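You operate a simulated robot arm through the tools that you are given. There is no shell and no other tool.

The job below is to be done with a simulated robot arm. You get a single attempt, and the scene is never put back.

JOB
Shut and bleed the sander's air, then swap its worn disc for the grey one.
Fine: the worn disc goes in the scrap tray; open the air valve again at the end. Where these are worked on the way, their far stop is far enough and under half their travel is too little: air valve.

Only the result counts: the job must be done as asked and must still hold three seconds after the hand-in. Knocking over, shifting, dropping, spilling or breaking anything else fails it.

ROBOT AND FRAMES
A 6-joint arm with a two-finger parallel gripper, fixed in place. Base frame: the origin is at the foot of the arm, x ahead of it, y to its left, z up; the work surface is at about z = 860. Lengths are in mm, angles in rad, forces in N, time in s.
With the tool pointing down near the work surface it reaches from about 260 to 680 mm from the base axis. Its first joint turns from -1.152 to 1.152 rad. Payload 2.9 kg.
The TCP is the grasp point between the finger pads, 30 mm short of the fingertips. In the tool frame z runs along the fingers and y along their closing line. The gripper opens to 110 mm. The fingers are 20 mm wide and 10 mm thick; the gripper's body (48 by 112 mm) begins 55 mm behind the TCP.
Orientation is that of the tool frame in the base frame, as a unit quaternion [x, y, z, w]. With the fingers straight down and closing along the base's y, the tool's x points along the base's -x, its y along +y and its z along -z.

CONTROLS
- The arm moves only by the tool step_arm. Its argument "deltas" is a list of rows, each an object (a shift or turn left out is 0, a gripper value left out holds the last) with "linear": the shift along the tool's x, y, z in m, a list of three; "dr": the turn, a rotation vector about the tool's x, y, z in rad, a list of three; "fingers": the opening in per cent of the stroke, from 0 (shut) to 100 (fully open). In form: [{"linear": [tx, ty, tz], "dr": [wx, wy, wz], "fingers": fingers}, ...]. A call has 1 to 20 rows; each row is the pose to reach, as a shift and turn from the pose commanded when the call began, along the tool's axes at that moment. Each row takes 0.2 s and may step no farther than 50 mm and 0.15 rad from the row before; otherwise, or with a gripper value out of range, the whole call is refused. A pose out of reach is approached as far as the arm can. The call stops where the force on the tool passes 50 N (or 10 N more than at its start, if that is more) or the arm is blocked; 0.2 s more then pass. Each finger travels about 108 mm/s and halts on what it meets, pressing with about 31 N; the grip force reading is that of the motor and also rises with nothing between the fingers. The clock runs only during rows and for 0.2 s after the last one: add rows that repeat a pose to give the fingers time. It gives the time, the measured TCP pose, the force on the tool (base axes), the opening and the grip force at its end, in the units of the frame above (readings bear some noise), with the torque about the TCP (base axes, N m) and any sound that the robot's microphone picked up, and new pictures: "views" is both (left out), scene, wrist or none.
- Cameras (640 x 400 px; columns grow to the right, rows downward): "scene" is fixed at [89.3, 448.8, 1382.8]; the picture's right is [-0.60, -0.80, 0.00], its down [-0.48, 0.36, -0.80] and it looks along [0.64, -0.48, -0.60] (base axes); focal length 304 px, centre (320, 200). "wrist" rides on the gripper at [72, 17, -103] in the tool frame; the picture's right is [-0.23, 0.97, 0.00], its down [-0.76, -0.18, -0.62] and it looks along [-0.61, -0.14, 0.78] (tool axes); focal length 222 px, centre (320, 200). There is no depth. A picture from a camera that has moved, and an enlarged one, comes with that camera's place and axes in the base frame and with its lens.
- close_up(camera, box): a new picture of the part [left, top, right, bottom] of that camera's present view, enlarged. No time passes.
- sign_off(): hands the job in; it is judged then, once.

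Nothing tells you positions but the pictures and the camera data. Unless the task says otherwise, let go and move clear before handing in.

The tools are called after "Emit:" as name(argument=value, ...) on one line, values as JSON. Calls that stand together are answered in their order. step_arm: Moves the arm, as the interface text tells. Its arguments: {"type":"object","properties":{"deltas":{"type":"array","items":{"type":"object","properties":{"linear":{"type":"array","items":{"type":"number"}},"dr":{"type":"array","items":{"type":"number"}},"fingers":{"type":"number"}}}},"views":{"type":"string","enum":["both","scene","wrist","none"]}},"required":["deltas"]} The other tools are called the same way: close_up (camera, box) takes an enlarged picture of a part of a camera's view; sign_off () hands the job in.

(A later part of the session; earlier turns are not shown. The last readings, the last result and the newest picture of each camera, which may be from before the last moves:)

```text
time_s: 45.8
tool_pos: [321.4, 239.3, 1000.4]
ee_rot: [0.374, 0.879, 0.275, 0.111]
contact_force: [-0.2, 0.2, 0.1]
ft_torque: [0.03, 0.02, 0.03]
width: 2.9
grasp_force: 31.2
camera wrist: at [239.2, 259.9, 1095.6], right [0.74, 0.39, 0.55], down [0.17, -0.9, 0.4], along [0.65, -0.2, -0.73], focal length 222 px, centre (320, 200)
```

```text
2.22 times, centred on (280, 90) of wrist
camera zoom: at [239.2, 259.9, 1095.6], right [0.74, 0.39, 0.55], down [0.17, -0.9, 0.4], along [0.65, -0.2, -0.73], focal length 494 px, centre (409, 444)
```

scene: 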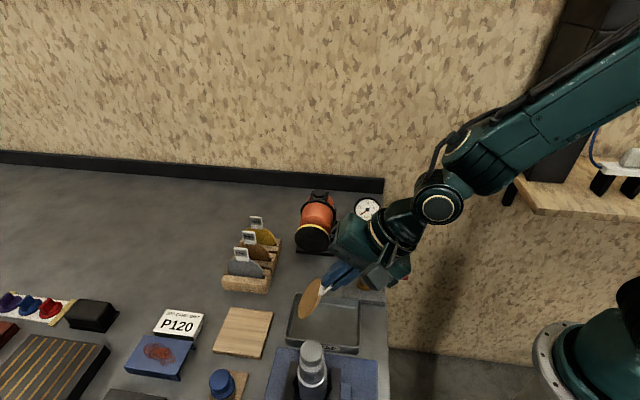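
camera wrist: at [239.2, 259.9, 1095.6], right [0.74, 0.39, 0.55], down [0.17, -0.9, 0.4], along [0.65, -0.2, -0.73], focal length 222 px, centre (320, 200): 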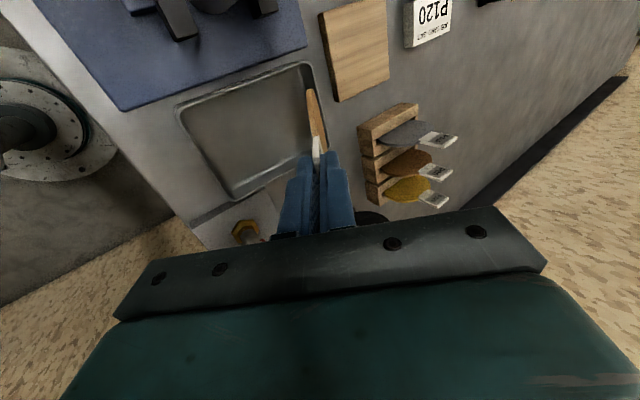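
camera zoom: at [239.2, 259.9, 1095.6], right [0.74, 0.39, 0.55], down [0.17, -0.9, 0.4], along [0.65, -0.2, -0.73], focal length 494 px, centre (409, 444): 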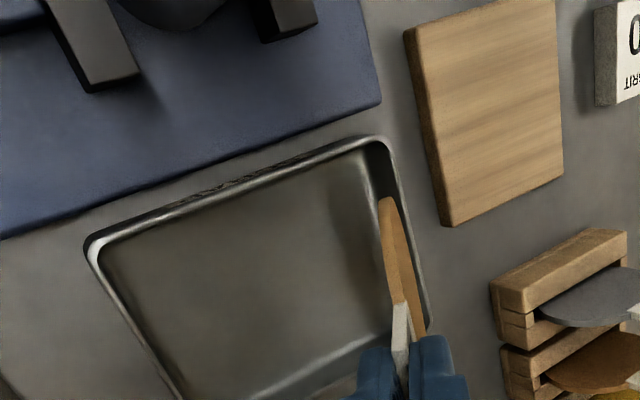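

Everything lines up with the disc's lower edge inside the tray's far wall. I'll lower straight down most of the way.

Emit:
step_arm(deltas=[{"linear": [0, -0.0073, 0.0107], "fingers": 0}, {"linear": [0, -0.0147, 0.0214]}, {"linear": [0, -0.0181, 0.0264]}, {"linear": [0, -0.0192, 0.0281]}, {"linear": [0, -0.0203, 0.0297]}], views="both")

Emit:
close_up(camera="scene", box=[270, 240, 400, 360])

Emit:
close_up(camera="wrist", box=[160, 0, 400, 180])

```text
time_s: 47.0
tool_pos: [321.4, 239.0, 964.4]
ee_rot: [0.374, 0.879, 0.274, 0.112]
contact_force: [-0.5, 0.1, -0.7]
ft_torque: [-0.04, 0.03, 0.02]
width: 3.0
grasp_force: 30.7
camera wrist: at [240.1, 259.0, 1060.0], right [0.74, 0.39, 0.55], down [0.17, -0.9, 0.41], along [0.65, -0.2, -0.73], focal length 222 px, centre (320, 200)
```

scene: 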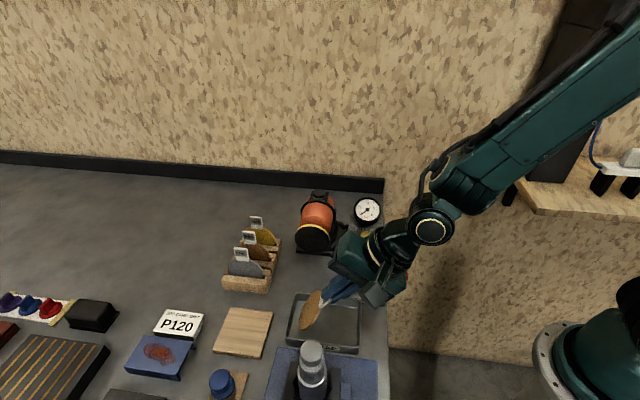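
wrist: 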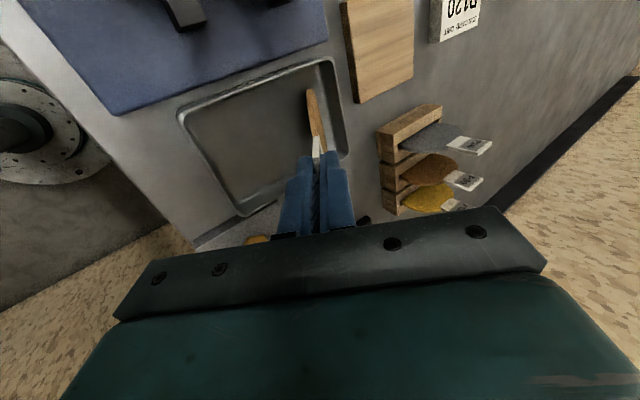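

```text
3.33 times, centred on (335, 300) of scene
camera zoom: at [89.3, 448.8, 1382.8], right [-0.6, -0.8, 0.0], down [-0.48, 0.36, -0.8], along [0.64, -0.48, -0.6], focal length 1014 px, centre (270, -133)
```

zoom: 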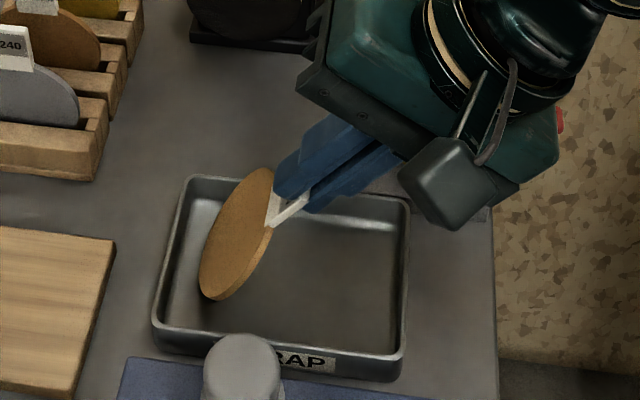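

```text
2.22 times, centred on (280, 90) of wrist
camera zoom: at [240.1, 259.0, 1060.0], right [0.74, 0.39, 0.55], down [0.17, -0.9, 0.41], along [0.65, -0.2, -0.73], focal length 494 px, centre (409, 444)
```

zoom: 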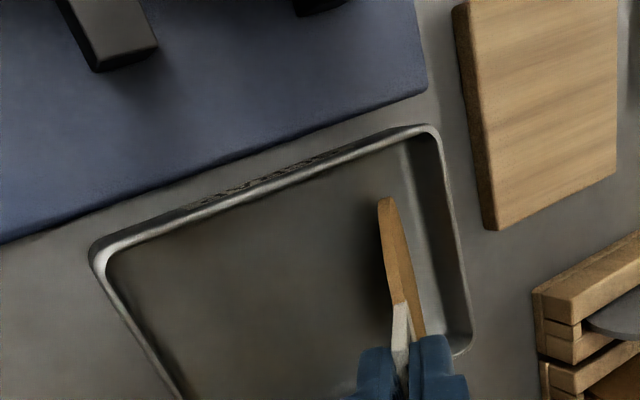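

The disc's lower edge is just above the tray floor with no contact yet. I'll lower in 2 mm steps until it touches.

Emit:
step_arm(deltas=[{"linear": [0, -0.0011, 0.0017], "fingers": 0}, {"linear": [0, -0.0023, 0.0033]}, {"linear": [0, -0.0034, 0.005]}, {"linear": [0, -0.0034, 0.005]}], views="wrist")

```text
time_s: 48.0
tool_pos: [321.8, 240.1, 958.4]
ee_rot: [0.373, 0.879, 0.275, 0.111]
contact_force: [-1.1, -1.6, 7.2]
ft_torque: [0.06, -0.17, -0.07]
width: 2.7
grasp_force: 31.2
camera wrist: at [239.8, 259.3, 1053.4], right [0.74, 0.39, 0.55], down [0.17, -0.9, 0.4], along [0.65, -0.2, -0.73], focal length 222 px, centre (320, 200)
```

wrist: 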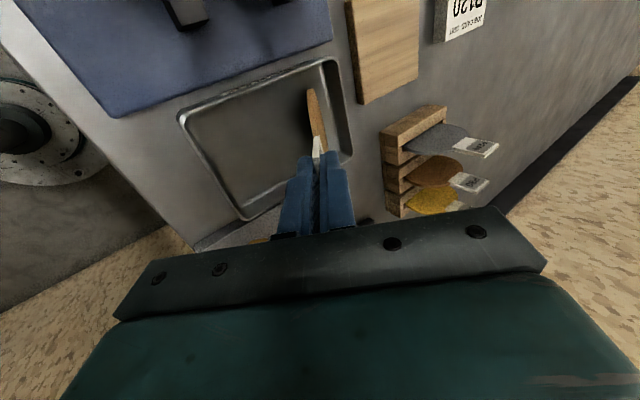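

The disc touches the tray floor at about 7 N. I'll relieve it by 1 mm and open the fingers.

Emit:
step_arm(deltas=[{"linear": [0, 0.0007, -0.001], "fingers": 0}, {"linear": [0, 0.0007, -0.001], "fingers": 6}, {"linear": [0, 0.0007, -0.001], "fingers": 12}, {"linear": [0, 0.0007, -0.001], "fingers": 18}, {"linear": [0, 0.0007, -0.001], "fingers": 18}], views="both")

Emit:
close_up(camera="scene", box=[270, 240, 400, 360])

Emit:
close_up(camera="wrist", box=[160, 0, 400, 240])

```text
time_s: 49.2
tool_pos: [322.0, 237.9, 960.3]
ee_rot: [0.374, 0.879, 0.275, 0.111]
contact_force: [-0.5, 0.1, -0.1]
ft_torque: [0.02, -0.06, -0.01]
width: 19.5
grasp_force: 0.2
camera wrist: at [240.3, 259.3, 1054.5], right [0.74, 0.39, 0.55], down [0.18, -0.9, 0.41], along [0.65, -0.2, -0.73], focal length 222 px, centre (320, 200)
```

scene: 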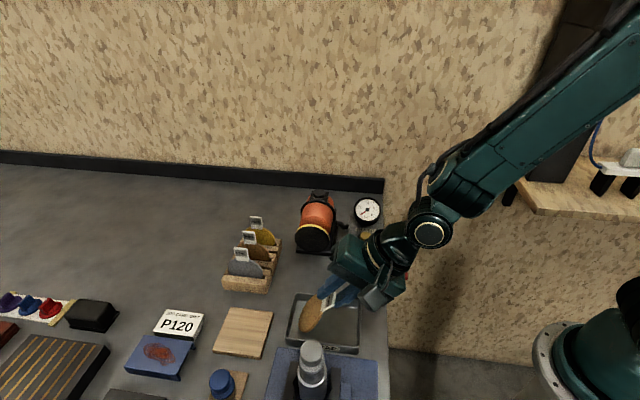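
wrist: 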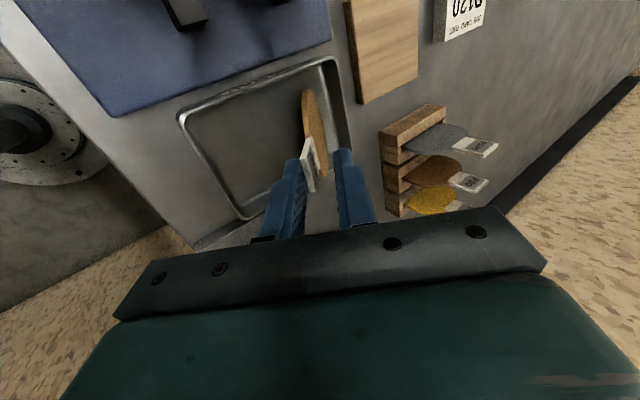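

```text
3.33 times, centred on (335, 300) of scene
camera zoom: at [89.3, 448.8, 1382.8], right [-0.6, -0.8, 0.0], down [-0.48, 0.36, -0.8], along [0.64, -0.48, -0.6], focal length 1014 px, centre (270, -133)
```

zoom: 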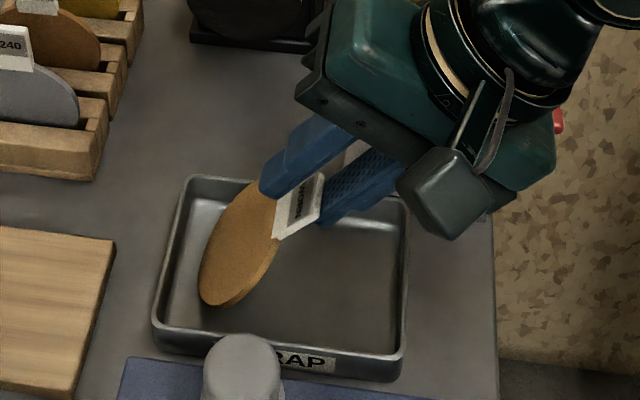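

```text
1.67 times, centred on (280, 120) of wrist
camera zoom: at [240.3, 259.3, 1054.5], right [0.74, 0.39, 0.55], down [0.18, -0.9, 0.41], along [0.65, -0.2, -0.73], focal length 370 px, centre (387, 333)
```

zoom: 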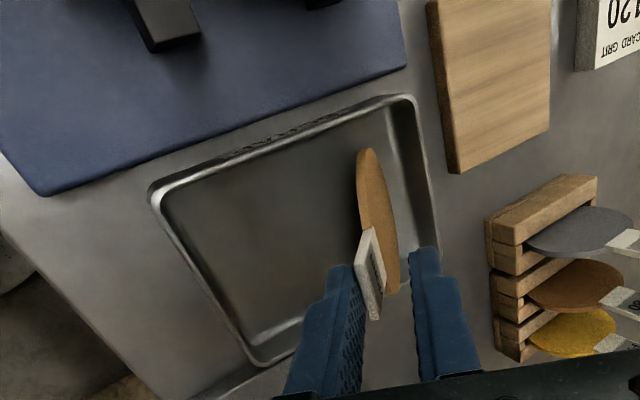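

The disc now leans on the lower finger. I'll withdraw the fingers along their length so it settles into the tray.

Emit:
step_arm(deltas=[{"linear": [0, 0, -0.015], "fingers": 18}, {"linear": [0, 0, -0.03], "fingers": 18}, {"linear": [0, 0, -0.05], "fingers": 18}, {"linear": [0, 0, -0.07], "fingers": 18}, {"linear": [0, 0, -0.07], "fingers": 18}], views="both")

Emit:
close_up(camera="scene", box=[270, 240, 400, 360])

Emit:
close_up(camera="wrist", box=[160, 0, 400, 240])

```text
time_s: 50.4
tool_pos: [295.1, 209.4, 1017.1]
ee_rot: [0.374, 0.879, 0.274, 0.111]
contact_force: [0.2, 0.9, -0.2]
ft_torque: [0.04, -0.03, -0.01]
width: 19.8
grasp_force: 0.0
camera wrist: at [214.0, 230.3, 1112.4], right [0.74, 0.39, 0.55], down [0.18, -0.9, 0.41], along [0.65, -0.2, -0.73], focal length 222 px, centre (320, 200)
```

scene: 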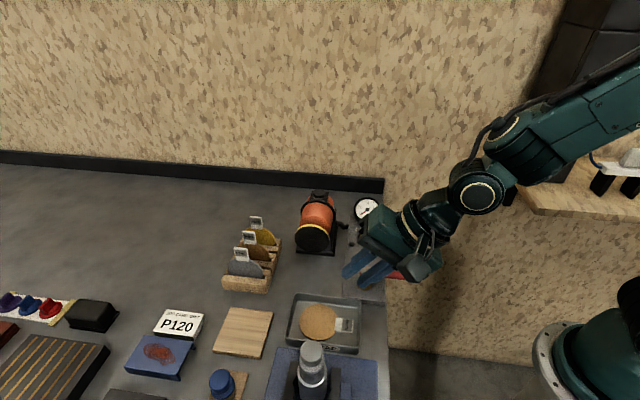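
wrist: 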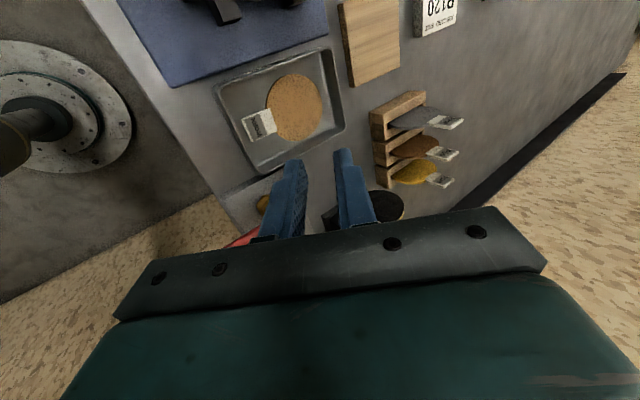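

```text
3.33 times, centred on (335, 300) of scene
camera zoom: at [89.3, 448.7, 1382.8], right [-0.6, -0.8, 0.0], down [-0.48, 0.36, -0.8], along [0.64, -0.48, -0.6], focal length 1014 px, centre (270, -133)
```

zoom: 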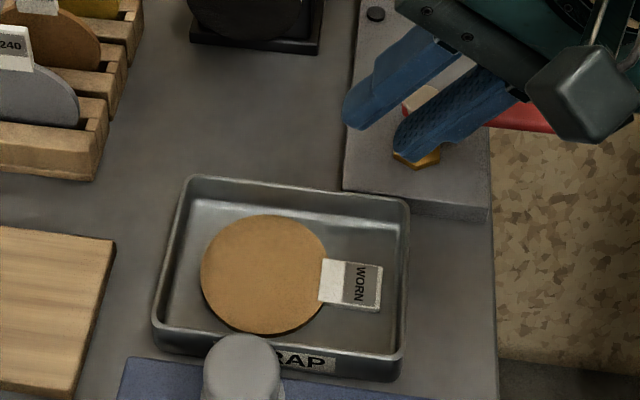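

```text
1.67 times, centred on (280, 120) of wrist
camera zoom: at [214.0, 230.3, 1112.4], right [0.74, 0.39, 0.55], down [0.18, -0.9, 0.41], along [0.65, -0.2, -0.73], focal length 370 px, centre (387, 333)
```

zoom: 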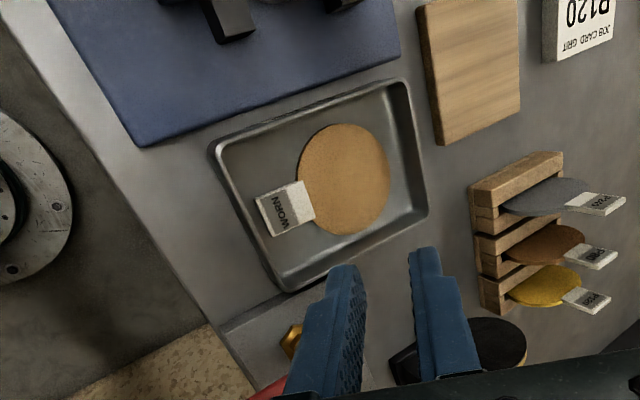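

The worn disc lies flat in the scrap tray. I'll straighten the tool upright and rise.

Emit:
step_arm(deltas=[{"linear": [0.0015, 0.0154, -0.0048], "dr": [0.12, 0, 0], "fingers": 18}, {"linear": [0.003, 0.0307, -0.0095], "dr": [0.24, 0, 0]}, {"linear": [0.0045, 0.0461, -0.0143], "dr": [0.36, 0, 0]}, {"linear": [0.006, 0.0614, -0.019], "dr": [0.48, 0, 0]}, {"linear": [0.0075, 0.0768, -0.0238], "dr": [0.6, 0, 0]}, {"linear": [0.0075, 0.0768, -0.0238], "dr": [0.6, 0, 0]}], views="both")

```text
time_s: 51.8
tool_pos: [326.2, 250.8, 1079.2]
ee_rot: [0.39, 0.921, 0.002, -0.005]
contact_force: [-0.1, -0.5, -0.1]
ft_torque: [0.01, -0.03, -0.01]
width: 19.7
grasp_force: 0.0
camera wrist: at [288.7, 314.0, 1183.7], right [0.86, 0.51, 0.0], down [0.41, -0.68, 0.62], along [0.31, -0.53, -0.79], focal length 222 px, centre (320, 200)
```

scene: 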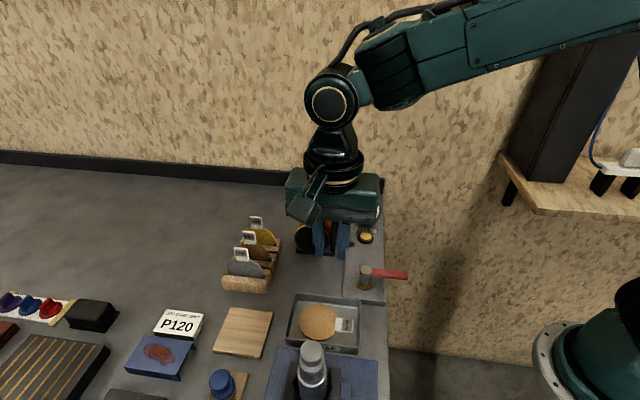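
wrist: 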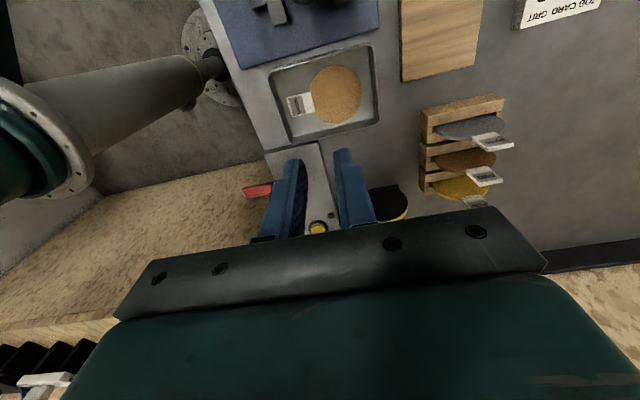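

Emit:
close_up(camera="wrist", box=[410, 80, 530, 180])

Emit:
close_up(camera="scene", box=[215, 235, 285, 300])

Emit:
close_up(camera="scene", box=[286, 190, 350, 261])

```text
4.00 times, centred on (470, 130) of wrist
camera zoom: at [288.7, 314.0, 1183.7], right [0.86, 0.51, 0.0], down [0.41, -0.68, 0.62], along [0.31, -0.53, -0.79], focal length 888 px, centre (-280, 480)
```

zoom: 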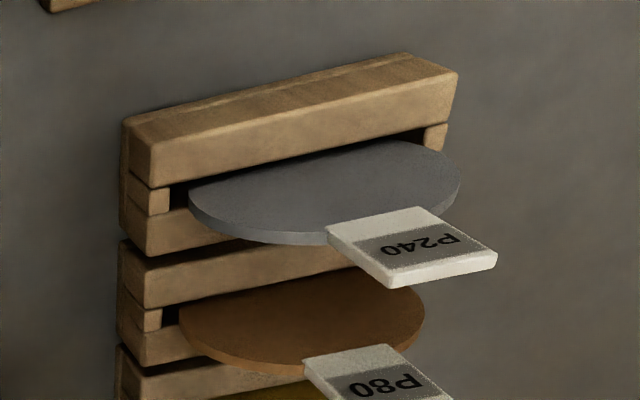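

```text
6.15 times, centred on (250, 268) of scene
camera zoom: at [89.3, 448.8, 1382.8], right [-0.6, -0.8, 0.0], down [-0.48, 0.36, -0.8], along [0.64, -0.48, -0.6], focal length 1872 px, centre (751, -215)
```

zoom: 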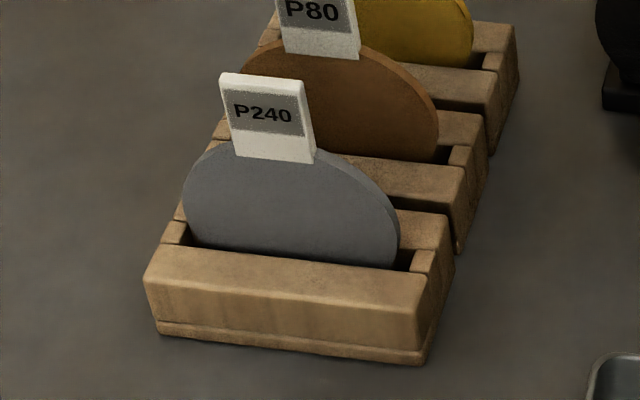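

```text
5.63 times, centred on (318, 226) of scene
camera zoom: at [89.3, 448.8, 1382.8], right [-0.6, -0.8, 0.0], down [-0.48, 0.36, -0.8], along [0.64, -0.48, -0.6], focal length 1714 px, centre (331, 56)
```

zoom: 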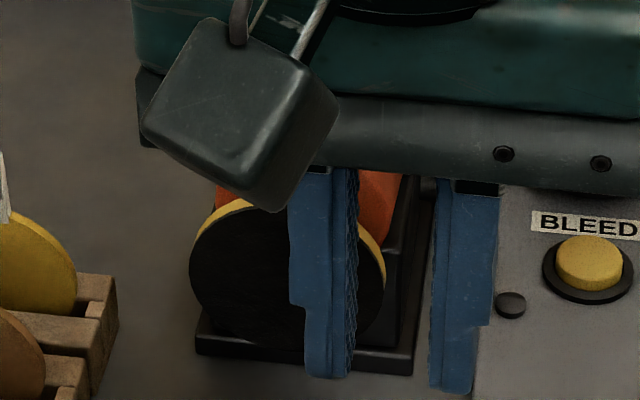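

The P240 tag's top edge centre is near (505.4, 325.8, 962.6), facing the same way as the worn one. I'll fix the small residual tilt and lower slightly before travelling.

Emit:
step_arm(deltas=[{"linear": [0, 0, 0.02], "dr": [0, -0.0108, 0], "fingers": 27}, {"linear": [0, 0, 0.039], "dr": [0, -0.0108, 0]}, {"linear": [0, 0, 0.039], "dr": [0, -0.0108, 0]}], views="none")

```text
time_s: 52.6
tool_pos: [323.4, 251.0, 1041.6]
ee_rot: [0.39, 0.921, 0.0, 0.0]
contact_force: [-0.2, -0.4, 0.2]
ft_torque: [0.03, 0.0, 0.0]
width: 29.8
grasp_force: 0.0
```

Emit:
step_arm(deltas=[{"linear": [-0.0056, 0.014, 0.0004], "dr": [0, 0, -0.122], "fingers": 27}, {"linear": [-0.0112, 0.0279, 0.0008], "dr": [0, 0, -0.244]}, {"linear": [-0.0168, 0.0419, 0.0013], "dr": [0, 0, -0.366]}, {"linear": [-0.0224, 0.0558, 0.0017], "dr": [0, 0, -0.488]}, {"linear": [-0.028, 0.0698, 0.0021], "dr": [0, 0, -0.61]}, {"linear": [-0.0336, 0.0838, 0.0025], "dr": [0, 0, -0.732]}, {"linear": [-0.0392, 0.0977, 0.003], "dr": [0, 0, -0.854]}, {"linear": [-0.0448, 0.1117, 0.0034], "dr": [0, 0, -0.976]}, {"linear": [-0.0504, 0.1257, 0.0038], "dr": [0, 0, -1.098]}, {"linear": [-0.056, 0.1396, 0.0042], "dr": [0, 0, -1.22]}, {"linear": [-0.0616, 0.1536, 0.0047], "dr": [0, 0, -1.342]}, {"linear": [-0.0672, 0.1675, 0.0051], "dr": [0, 0, -1.464]}, {"linear": [-0.0728, 0.1815, 0.0055], "dr": [0, 0, -1.5865]}, {"linear": [-0.0728, 0.1815, 0.0055], "dr": [0, 0, -1.5865]}], views="both")

Emit:
close_up(camera="wrist", box=[240, 80, 400, 220])

Emit:
close_up(camera="scene", box=[205, 190, 305, 300])

```text
time_s: 55.6
tool_pos: [506.2, 325.2, 1036.8]
ee_rot: [-0.384, 0.923, 0.0, 0.0]
contact_force: [0.4, -0.4, 0.5]
ft_torque: [0.01, 0.01, 0.01]
width: 29.7
grasp_force: 0.1
camera wrist: at [443.4, 285.3, 1139.7], right [-0.53, 0.85, 0.0], down [0.66, 0.41, 0.62], along [0.53, 0.33, -0.78], focal length 222 px, centre (320, 200)
```

scene: 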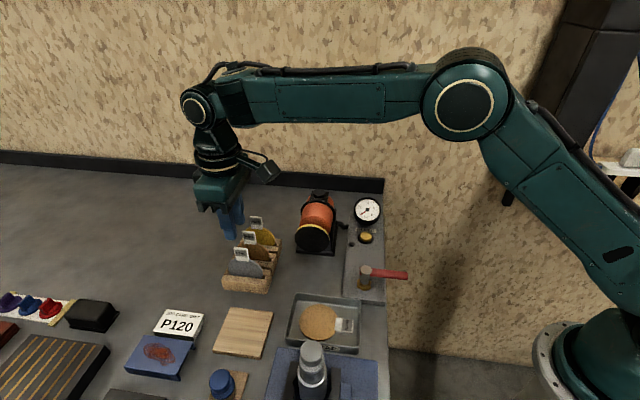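
wrist: 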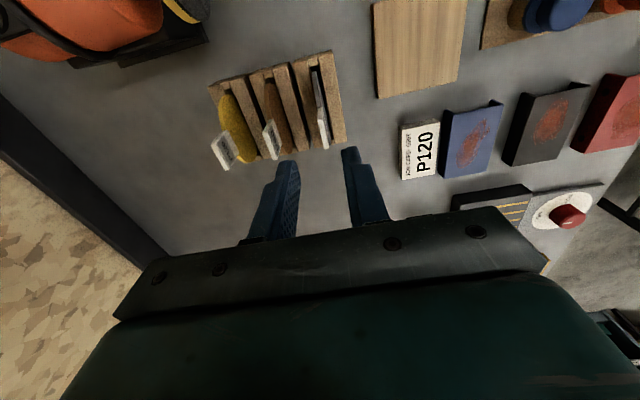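

```text
2.86 times, centred on (320, 150) of wrist
camera zoom: at [443.4, 285.3, 1139.7], right [-0.53, 0.85, 0.0], down [0.66, 0.41, 0.62], along [0.53, 0.33, -0.78], focal length 635 px, centre (320, 343)
```

zoom: 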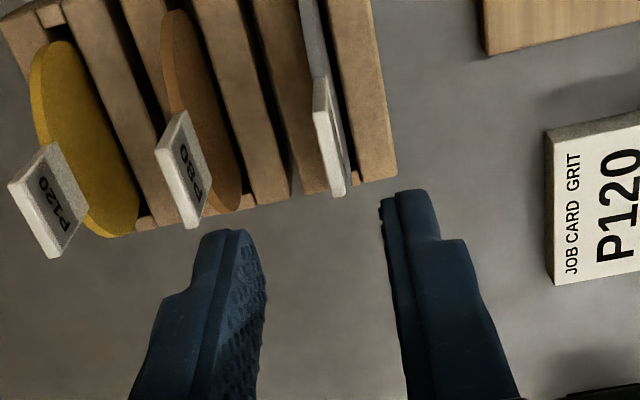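

```text
3.64 times, centred on (255, 245) of scene
camera zoom: at [89.3, 448.8, 1382.8], right [-0.6, -0.8, 0.0], down [-0.48, 0.36, -0.8], along [0.64, -0.48, -0.6], focal length 1106 px, centre (556, 36)
```

zoom: 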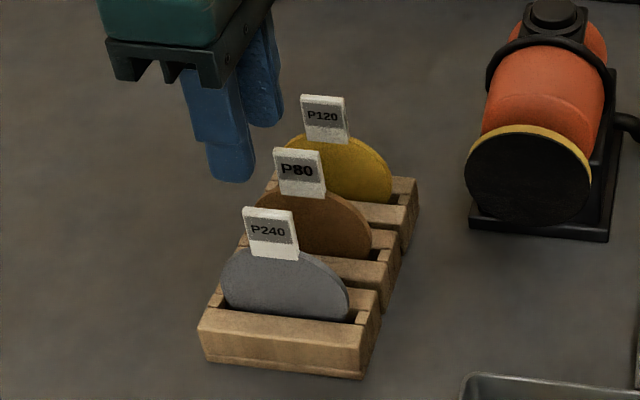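

Emit:
close_up(camera="wrist", box=[295, 80, 355, 160])

```text
5.00 times, centred on (325, 120) of wrist
camera zoom: at [443.4, 285.3, 1139.7], right [-0.53, 0.85, 0.0], down [0.66, 0.41, 0.62], along [0.53, 0.33, -0.78], focal length 1111 px, centre (295, 600)
```

zoom: 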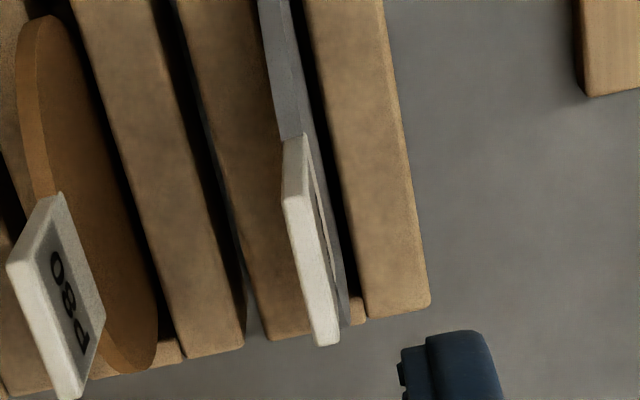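

The tag is about 3 mm toward the front of the finger centreline. I'll shift by that and lower part way to re-check.

Emit:
step_arm(deltas=[{"linear": [0, 0.0028, 0.01], "fingers": 27}, {"linear": [0, 0.0028, 0.03]}, {"linear": [0, 0.0028, 0.045]}, {"linear": [0, 0.0028, 0.045]}], views="wrist")

Emit:
close_up(camera="wrist", box=[270, 100, 370, 200])

Emit:
close_up(camera="scene", box=[205, 190, 305, 300])

```text
time_s: 56.6
tool_pos: [504.4, 326.0, 991.0]
ee_rot: [-0.383, 0.924, 0.0, -0.001]
contact_force: [-0.2, -0.2, 1.0]
ft_torque: [-0.03, 0.01, -0.01]
width: 29.7
grasp_force: 0.1
camera wrist: at [441.3, 286.7, 1093.8], right [-0.53, 0.85, 0.0], down [0.66, 0.41, 0.62], along [0.53, 0.33, -0.78], focal length 222 px, centre (320, 200)
```

wrist: 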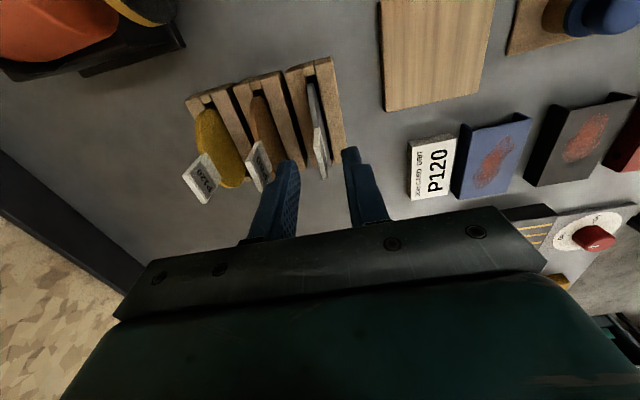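

```text
4.00 times, centred on (320, 150) of wrist
camera zoom: at [441.3, 286.7, 1093.8], right [-0.53, 0.85, 0.0], down [0.66, 0.41, 0.62], along [0.53, 0.33, -0.78], focal length 888 px, centre (320, 400)
```

zoom: 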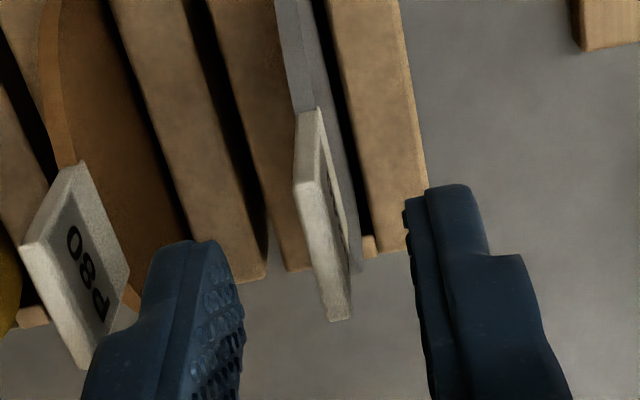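

```text
3.64 times, centred on (255, 245) of scene
camera zoom: at [89.3, 448.8, 1382.8], right [-0.6, -0.8, 0.0], down [-0.48, 0.36, -0.8], along [0.64, -0.48, -0.6], focal length 1106 px, centre (556, 36)
```

zoom: 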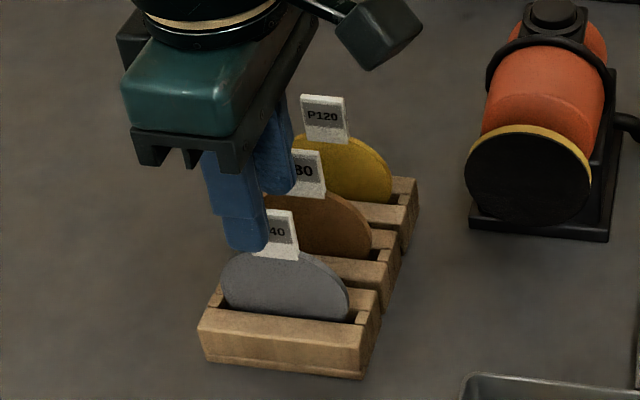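

Alignment is now within about a millimetre. I'll lower the last 16 mm and close partially to check centring.

Emit:
step_arm(deltas=[{"linear": [0, 0, 0.008], "fingers": 27}, {"linear": [0, 0, 0.016], "fingers": 27}, {"linear": [0, 0, 0.016], "fingers": 18}, {"linear": [0, 0, 0.016], "fingers": 10}, {"linear": [0, 0, 0.016], "fingers": 10}], views="wrist")

Emit:
close_up(camera="wrist", box=[270, 100, 370, 200])

Emit:
close_up(camera="scene", box=[205, 210, 295, 300])

```text
time_s: 57.8
tool_pos: [503.3, 327.5, 975.6]
ee_rot: [-0.382, 0.924, 0.0, -0.001]
contact_force: [-0.3, 0.6, 0.0]
ft_torque: [0.01, -0.05, 0.0]
width: 11.0
grasp_force: 0.1
camera wrist: at [439.6, 288.3, 1078.2], right [-0.53, 0.85, 0.0], down [0.66, 0.41, 0.62], along [0.53, 0.33, -0.78], focal length 222 px, centre (320, 200)
```

wrist: 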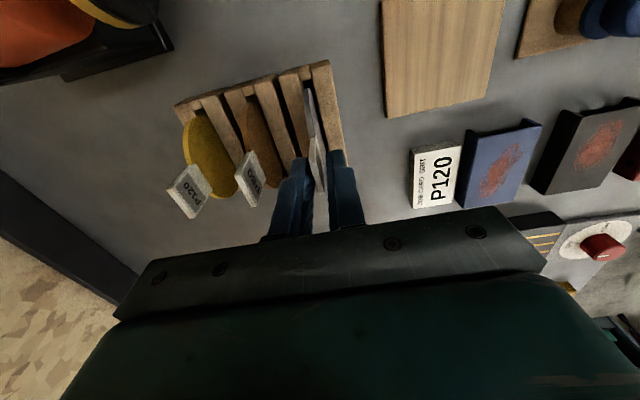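

```text
4.00 times, centred on (320, 150) of wrist
camera zoom: at [439.6, 288.3, 1078.2], right [-0.53, 0.85, 0.0], down [0.66, 0.41, 0.62], along [0.53, 0.33, -0.78], focal length 888 px, centre (320, 400)
```

zoom: 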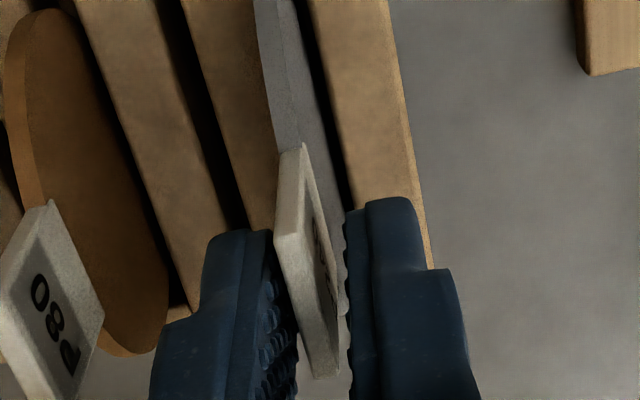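

```text
4.44 times, centred on (250, 255) of scene
camera zoom: at [89.3, 448.8, 1382.8], right [-0.6, -0.8, 0.0], down [-0.48, 0.36, -0.8], along [0.64, -0.48, -0.6], focal length 1352 px, centre (631, -44)
```

zoom: 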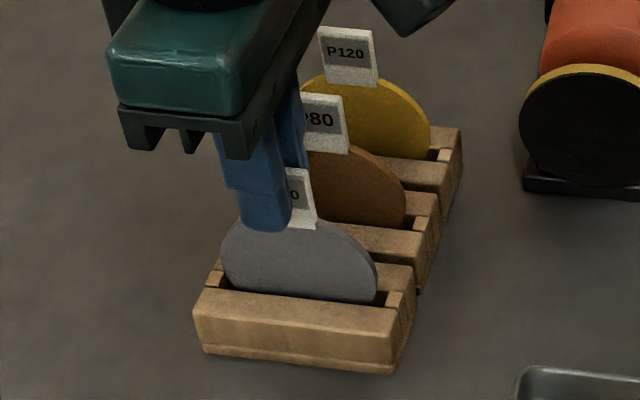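

The fingers are about 2 mm too far forward relative to the tag, so I'll shift back and re-check.

Emit:
step_arm(deltas=[{"linear": [0, -0.001, 0], "fingers": 10}, {"linear": [0, -0.002, 0], "fingers": 10}, {"linear": [0, -0.002, 0], "fingers": 10}], views="wrist")

Emit:
close_up(camera="wrist", box=[270, 100, 370, 200])

```text
time_s: 58.6
tool_pos: [504.2, 326.6, 975.3]
ee_rot: [-0.383, 0.924, 0.0, 0.0]
contact_force: [-0.7, 0.1, 0.5]
ft_torque: [0.0, -0.02, 0.03]
width: 11.0
grasp_force: 0.0
camera wrist: at [441.2, 286.7, 1077.8], right [-0.53, 0.85, 0.0], down [0.66, 0.41, 0.62], along [0.53, 0.33, -0.78], focal length 222 px, centre (320, 200)
```

wrist: 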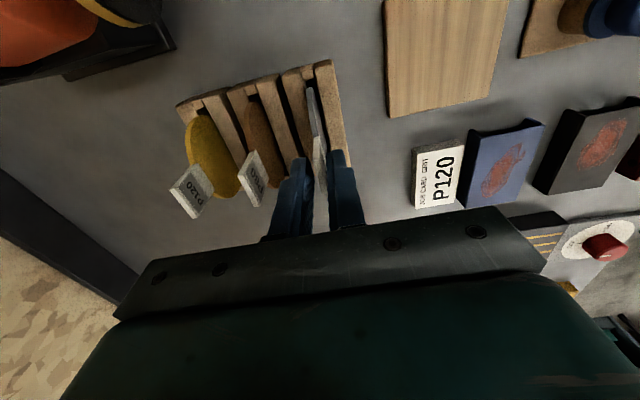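

```text
4.00 times, centred on (320, 150) of wrist
camera zoom: at [441.2, 286.7, 1077.8], right [-0.53, 0.85, 0.0], down [0.66, 0.41, 0.62], along [0.53, 0.33, -0.78], focal length 888 px, centre (320, 400)
```

zoom: 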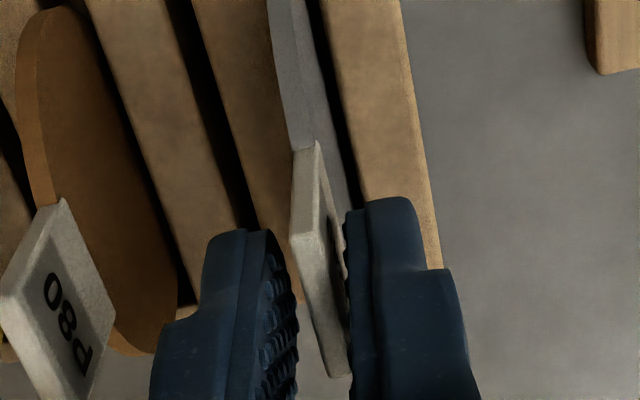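

Now centred. I'll close on the tag and watch the side force.

Emit:
step_arm(deltas=[{"linear": [0, 0, 0], "fingers": 6}, {"linear": [0, 0, 0], "fingers": 3}, {"linear": [0, 0, 0], "fingers": 0}, {"linear": [0, 0, 0], "fingers": 0}], views="both")

Emit:
close_up(camera="wrist", box=[270, 100, 370, 200])

Emit:
close_up(camera="scene", box=[205, 210, 295, 300])

```text
time_s: 59.6
tool_pos: [504.2, 325.9, 975.2]
ee_rot: [-0.382, 0.924, 0.0, 0.0]
contact_force: [0.3, -0.1, -0.7]
ft_torque: [0.01, -0.01, 0.01]
width: 3.0
grasp_force: 30.7
camera wrist: at [441.1, 286.8, 1077.9], right [-0.53, 0.85, 0.0], down [0.66, 0.41, 0.62], along [0.53, 0.33, -0.78], focal length 222 px, centre (320, 200)
```

scene: 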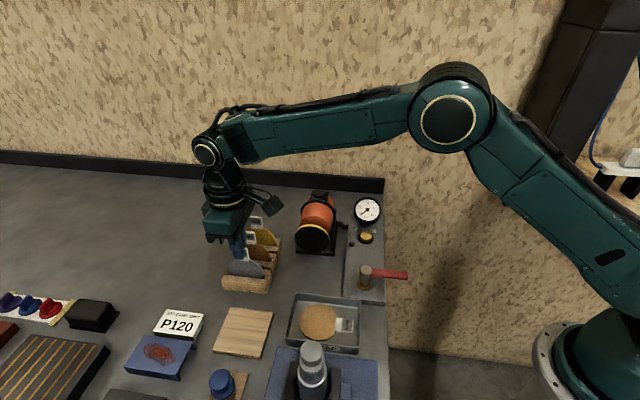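
wrist: 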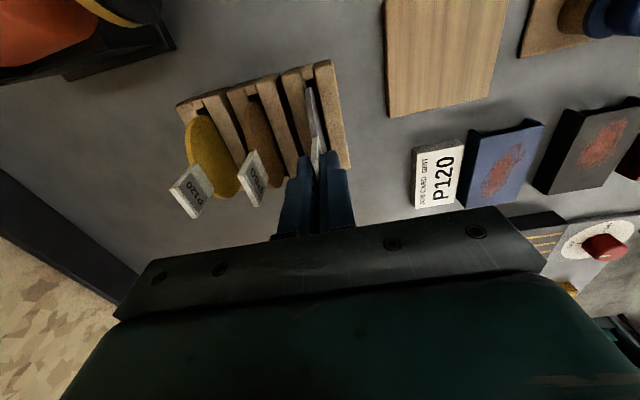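

```text
4.00 times, centred on (320, 150) of wrist
camera zoom: at [441.1, 286.8, 1077.9], right [-0.53, 0.85, 0.0], down [0.66, 0.41, 0.62], along [0.53, 0.33, -0.78], focal length 888 px, centre (320, 400)
```

zoom: 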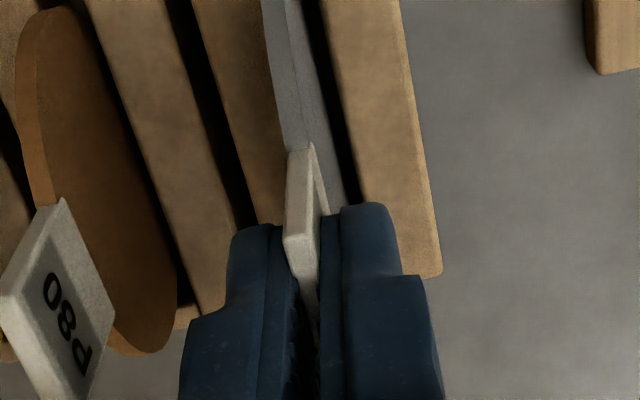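

```text
4.44 times, centred on (250, 255) of scene
camera zoom: at [89.3, 448.8, 1382.8], right [-0.6, -0.8, 0.0], down [-0.48, 0.36, -0.8], along [0.64, -0.48, -0.6], focal length 1352 px, centre (631, -44)
```

zoom: 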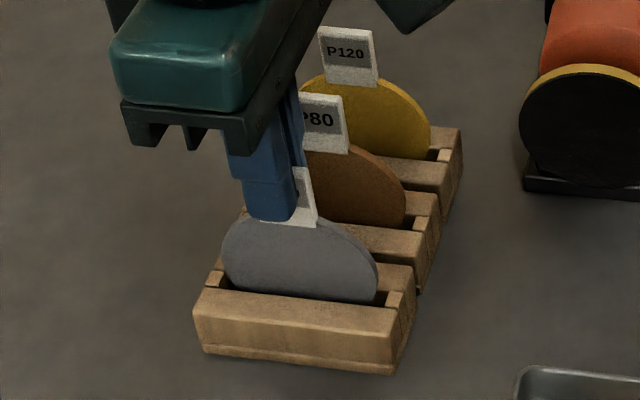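

Gripped cleanly with no side load. I'll lift straight out of the rack.

Emit:
step_arm(deltas=[{"linear": [0, 0, -0.008], "fingers": 0}, {"linear": [0, 0, -0.018]}, {"linear": [0, 0, -0.03]}, {"linear": [0, 0, -0.042]}, {"linear": [0, 0, -0.055]}, {"linear": [0, 0, -0.055]}], views="both")

Emit:
close_up(camera="scene", box=[205, 190, 305, 300])

Emit:
close_up(camera="wrist", box=[240, 80, 400, 220])

```text
time_s: 61.0
tool_pos: [502.9, 327.7, 1030.7]
ee_rot: [-0.383, 0.924, 0.0, 0.0]
contact_force: [-0.6, -0.9, -0.2]
ft_torque: [0.0, 0.01, -0.02]
width: 3.2
grasp_force: 31.3
camera wrist: at [440.8, 287.6, 1132.9], right [-0.53, 0.85, 0.0], down [0.66, 0.41, 0.62], along [0.53, 0.33, -0.78], focal length 222 px, centre (320, 200)
```

scene: 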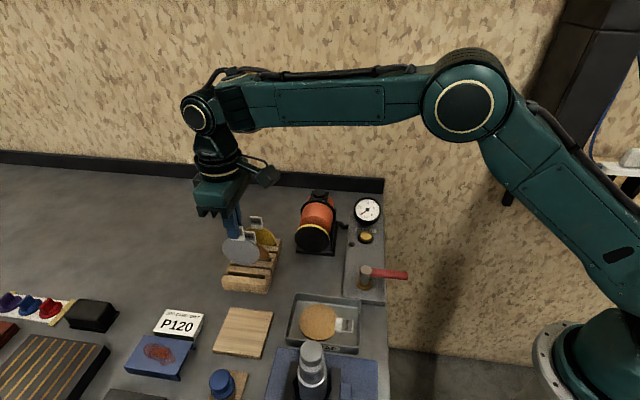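
wrist: 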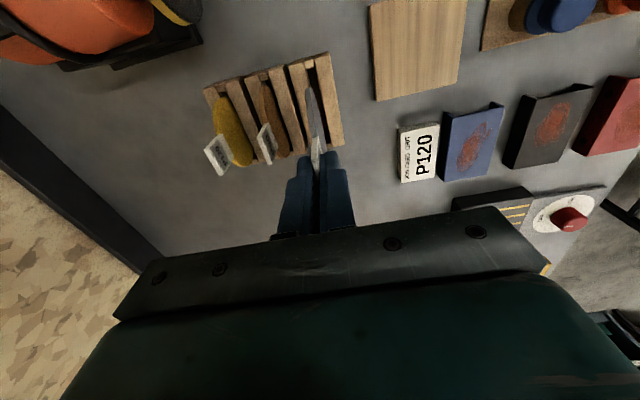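

```text
3.64 times, centred on (255, 245) of scene
camera zoom: at [89.3, 448.8, 1382.8], right [-0.6, -0.8, 0.0], down [-0.48, 0.36, -0.8], along [0.64, -0.48, -0.6], focal length 1106 px, centre (556, 36)
```

zoom: 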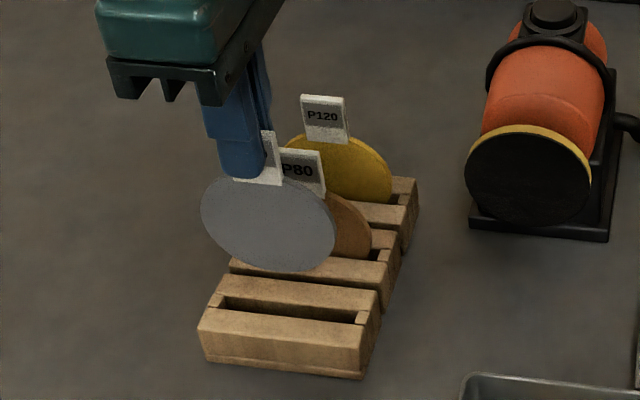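

```text
2.86 times, centred on (320, 150) of wrist
camera zoom: at [440.8, 287.6, 1132.9], right [-0.53, 0.85, 0.0], down [0.66, 0.41, 0.62], along [0.53, 0.33, -0.78], focal length 635 px, centre (320, 343)
```

zoom: 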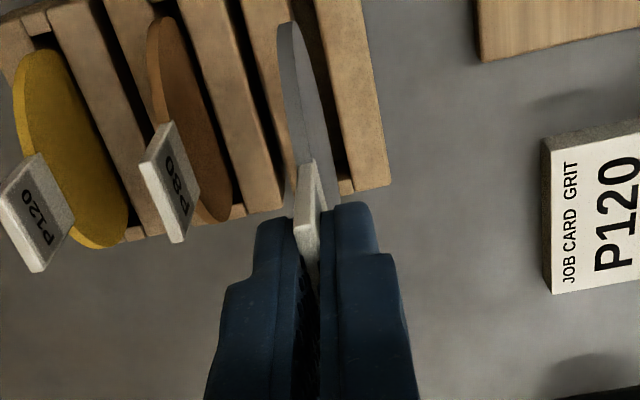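

The grey disc is out of the rack and hangs the same way the worn one did. I'll carry it in front of the sander pad.

Emit:
step_arm(deltas=[{"linear": [0.02, 0.005, 0], "fingers": 0}, {"linear": [0.05, 0, 0]}, {"linear": [0.08, -0.005, 0]}, {"linear": [0.107, -0.01, 0.004]}, {"linear": [0.1273, -0.014, 0.009]}, {"linear": [0.1273, -0.014, 0.014]}, {"linear": [0.1273, -0.014, 0.014]}], views="both")

Emit:
close_up(camera="wrist", box=[240, 80, 400, 220])

Emit:
close_up(camera="scene", box=[270, 180, 360, 270])

```text
time_s: 62.6
tool_pos: [421.7, 226.4, 1017.0]
ee_rot: [-0.383, 0.924, 0.0, 0.0]
contact_force: [-0.2, 0.0, -0.2]
ft_torque: [0.0, 0.03, 0.02]
width: 2.9
grasp_force: 30.7
camera wrist: at [360.1, 186.9, 1119.4], right [-0.53, 0.85, 0.0], down [0.66, 0.41, 0.62], along [0.53, 0.33, -0.78], focal length 222 px, centre (320, 200)
```

scene: 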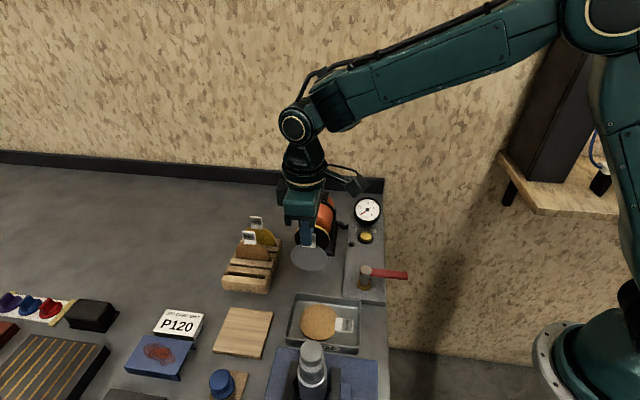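
wrist: 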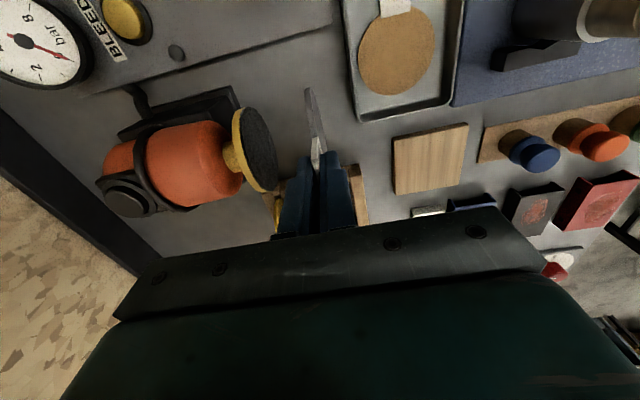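

```text
2.86 times, centred on (320, 150) of wrist
camera zoom: at [360.1, 186.9, 1119.4], right [-0.53, 0.85, 0.0], down [0.66, 0.41, 0.62], along [0.53, 0.33, -0.78], focal length 635 px, centre (320, 343)
```

zoom: 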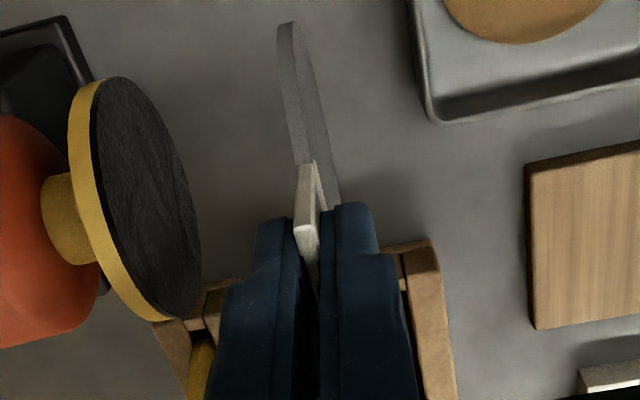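

```text
4.44 times, centred on (315, 225) of scene
camera zoom: at [89.3, 448.7, 1382.8], right [-0.6, -0.8, 0.0], down [-0.48, 0.36, -0.8], along [0.64, -0.48, -0.6], focal length 1352 px, centre (342, 89)
```

zoom: 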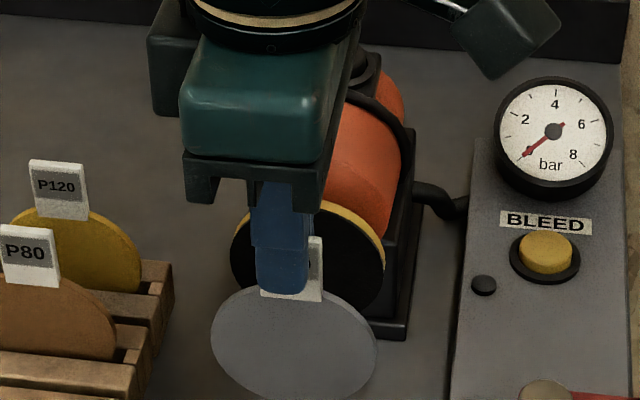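

The grey disc is in front of the pad. I'll make a small sideways correction and approach to about 10 mm from the pad, then check alignment.

Emit:
step_arm(deltas=[{"linear": [-0.0017, -0.012, 0], "fingers": 0}, {"linear": [-0.0017, -0.024, 0]}, {"linear": [-0.0017, -0.034, 0]}, {"linear": [-0.0017, -0.038, 0]}, {"linear": [-0.0017, -0.038, 0]}], views="both")

Emit:
close_up(camera="wrist", box=[240, 80, 400, 220])

Emit:
close_up(camera="scene", box=[270, 180, 360, 270])

```text
time_s: 63.8
tool_pos: [452.6, 200.8, 1017.1]
ee_rot: [-0.382, 0.924, 0.0, 0.0]
contact_force: [0.5, 0.7, -0.1]
ft_torque: [-0.01, 0.0, 0.01]
width: 2.8
grasp_force: 30.6
camera wrist: at [388.9, 160.8, 1119.1], right [-0.53, 0.85, 0.0], down [0.66, 0.41, 0.62], along [0.53, 0.33, -0.78], focal length 222 px, centre (320, 200)
```

scene: 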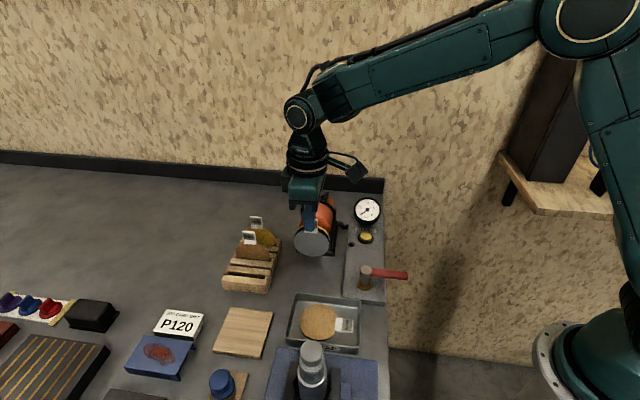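
wrist: 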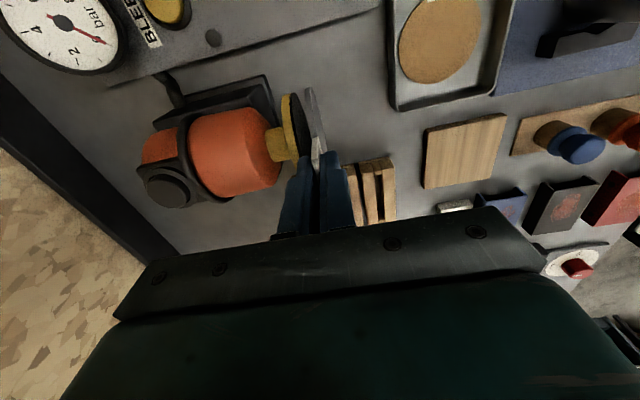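

```text
2.86 times, centred on (320, 150) of wrist
camera zoom: at [388.9, 160.8, 1119.1], right [-0.53, 0.85, 0.0], down [0.66, 0.41, 0.62], along [0.53, 0.33, -0.78], focal length 635 px, centre (320, 343)
```

zoom: 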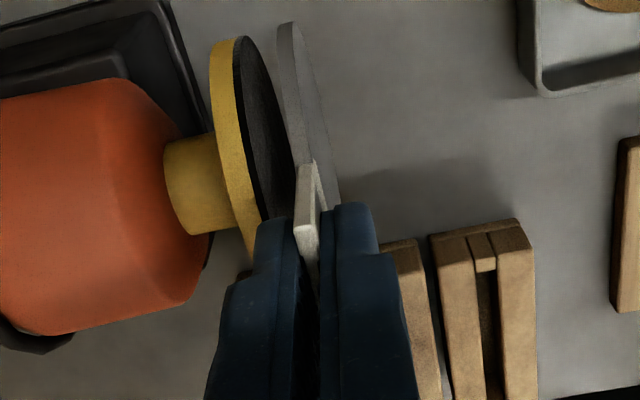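

```text
4.44 times, centred on (315, 225) of scene
camera zoom: at [89.3, 448.7, 1382.8], right [-0.6, -0.8, 0.0], down [-0.48, 0.36, -0.8], along [0.64, -0.48, -0.6], focal length 1352 px, centre (342, 89)
```

zoom: 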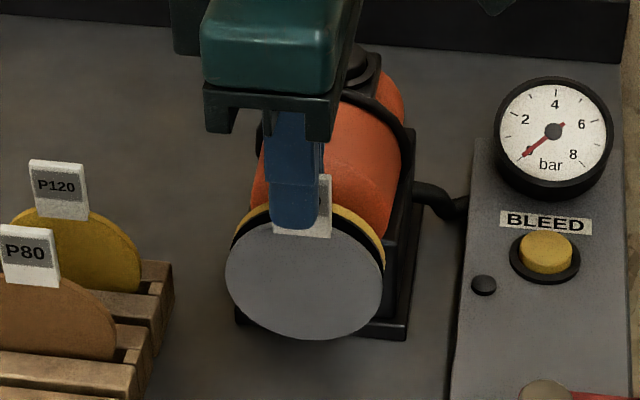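

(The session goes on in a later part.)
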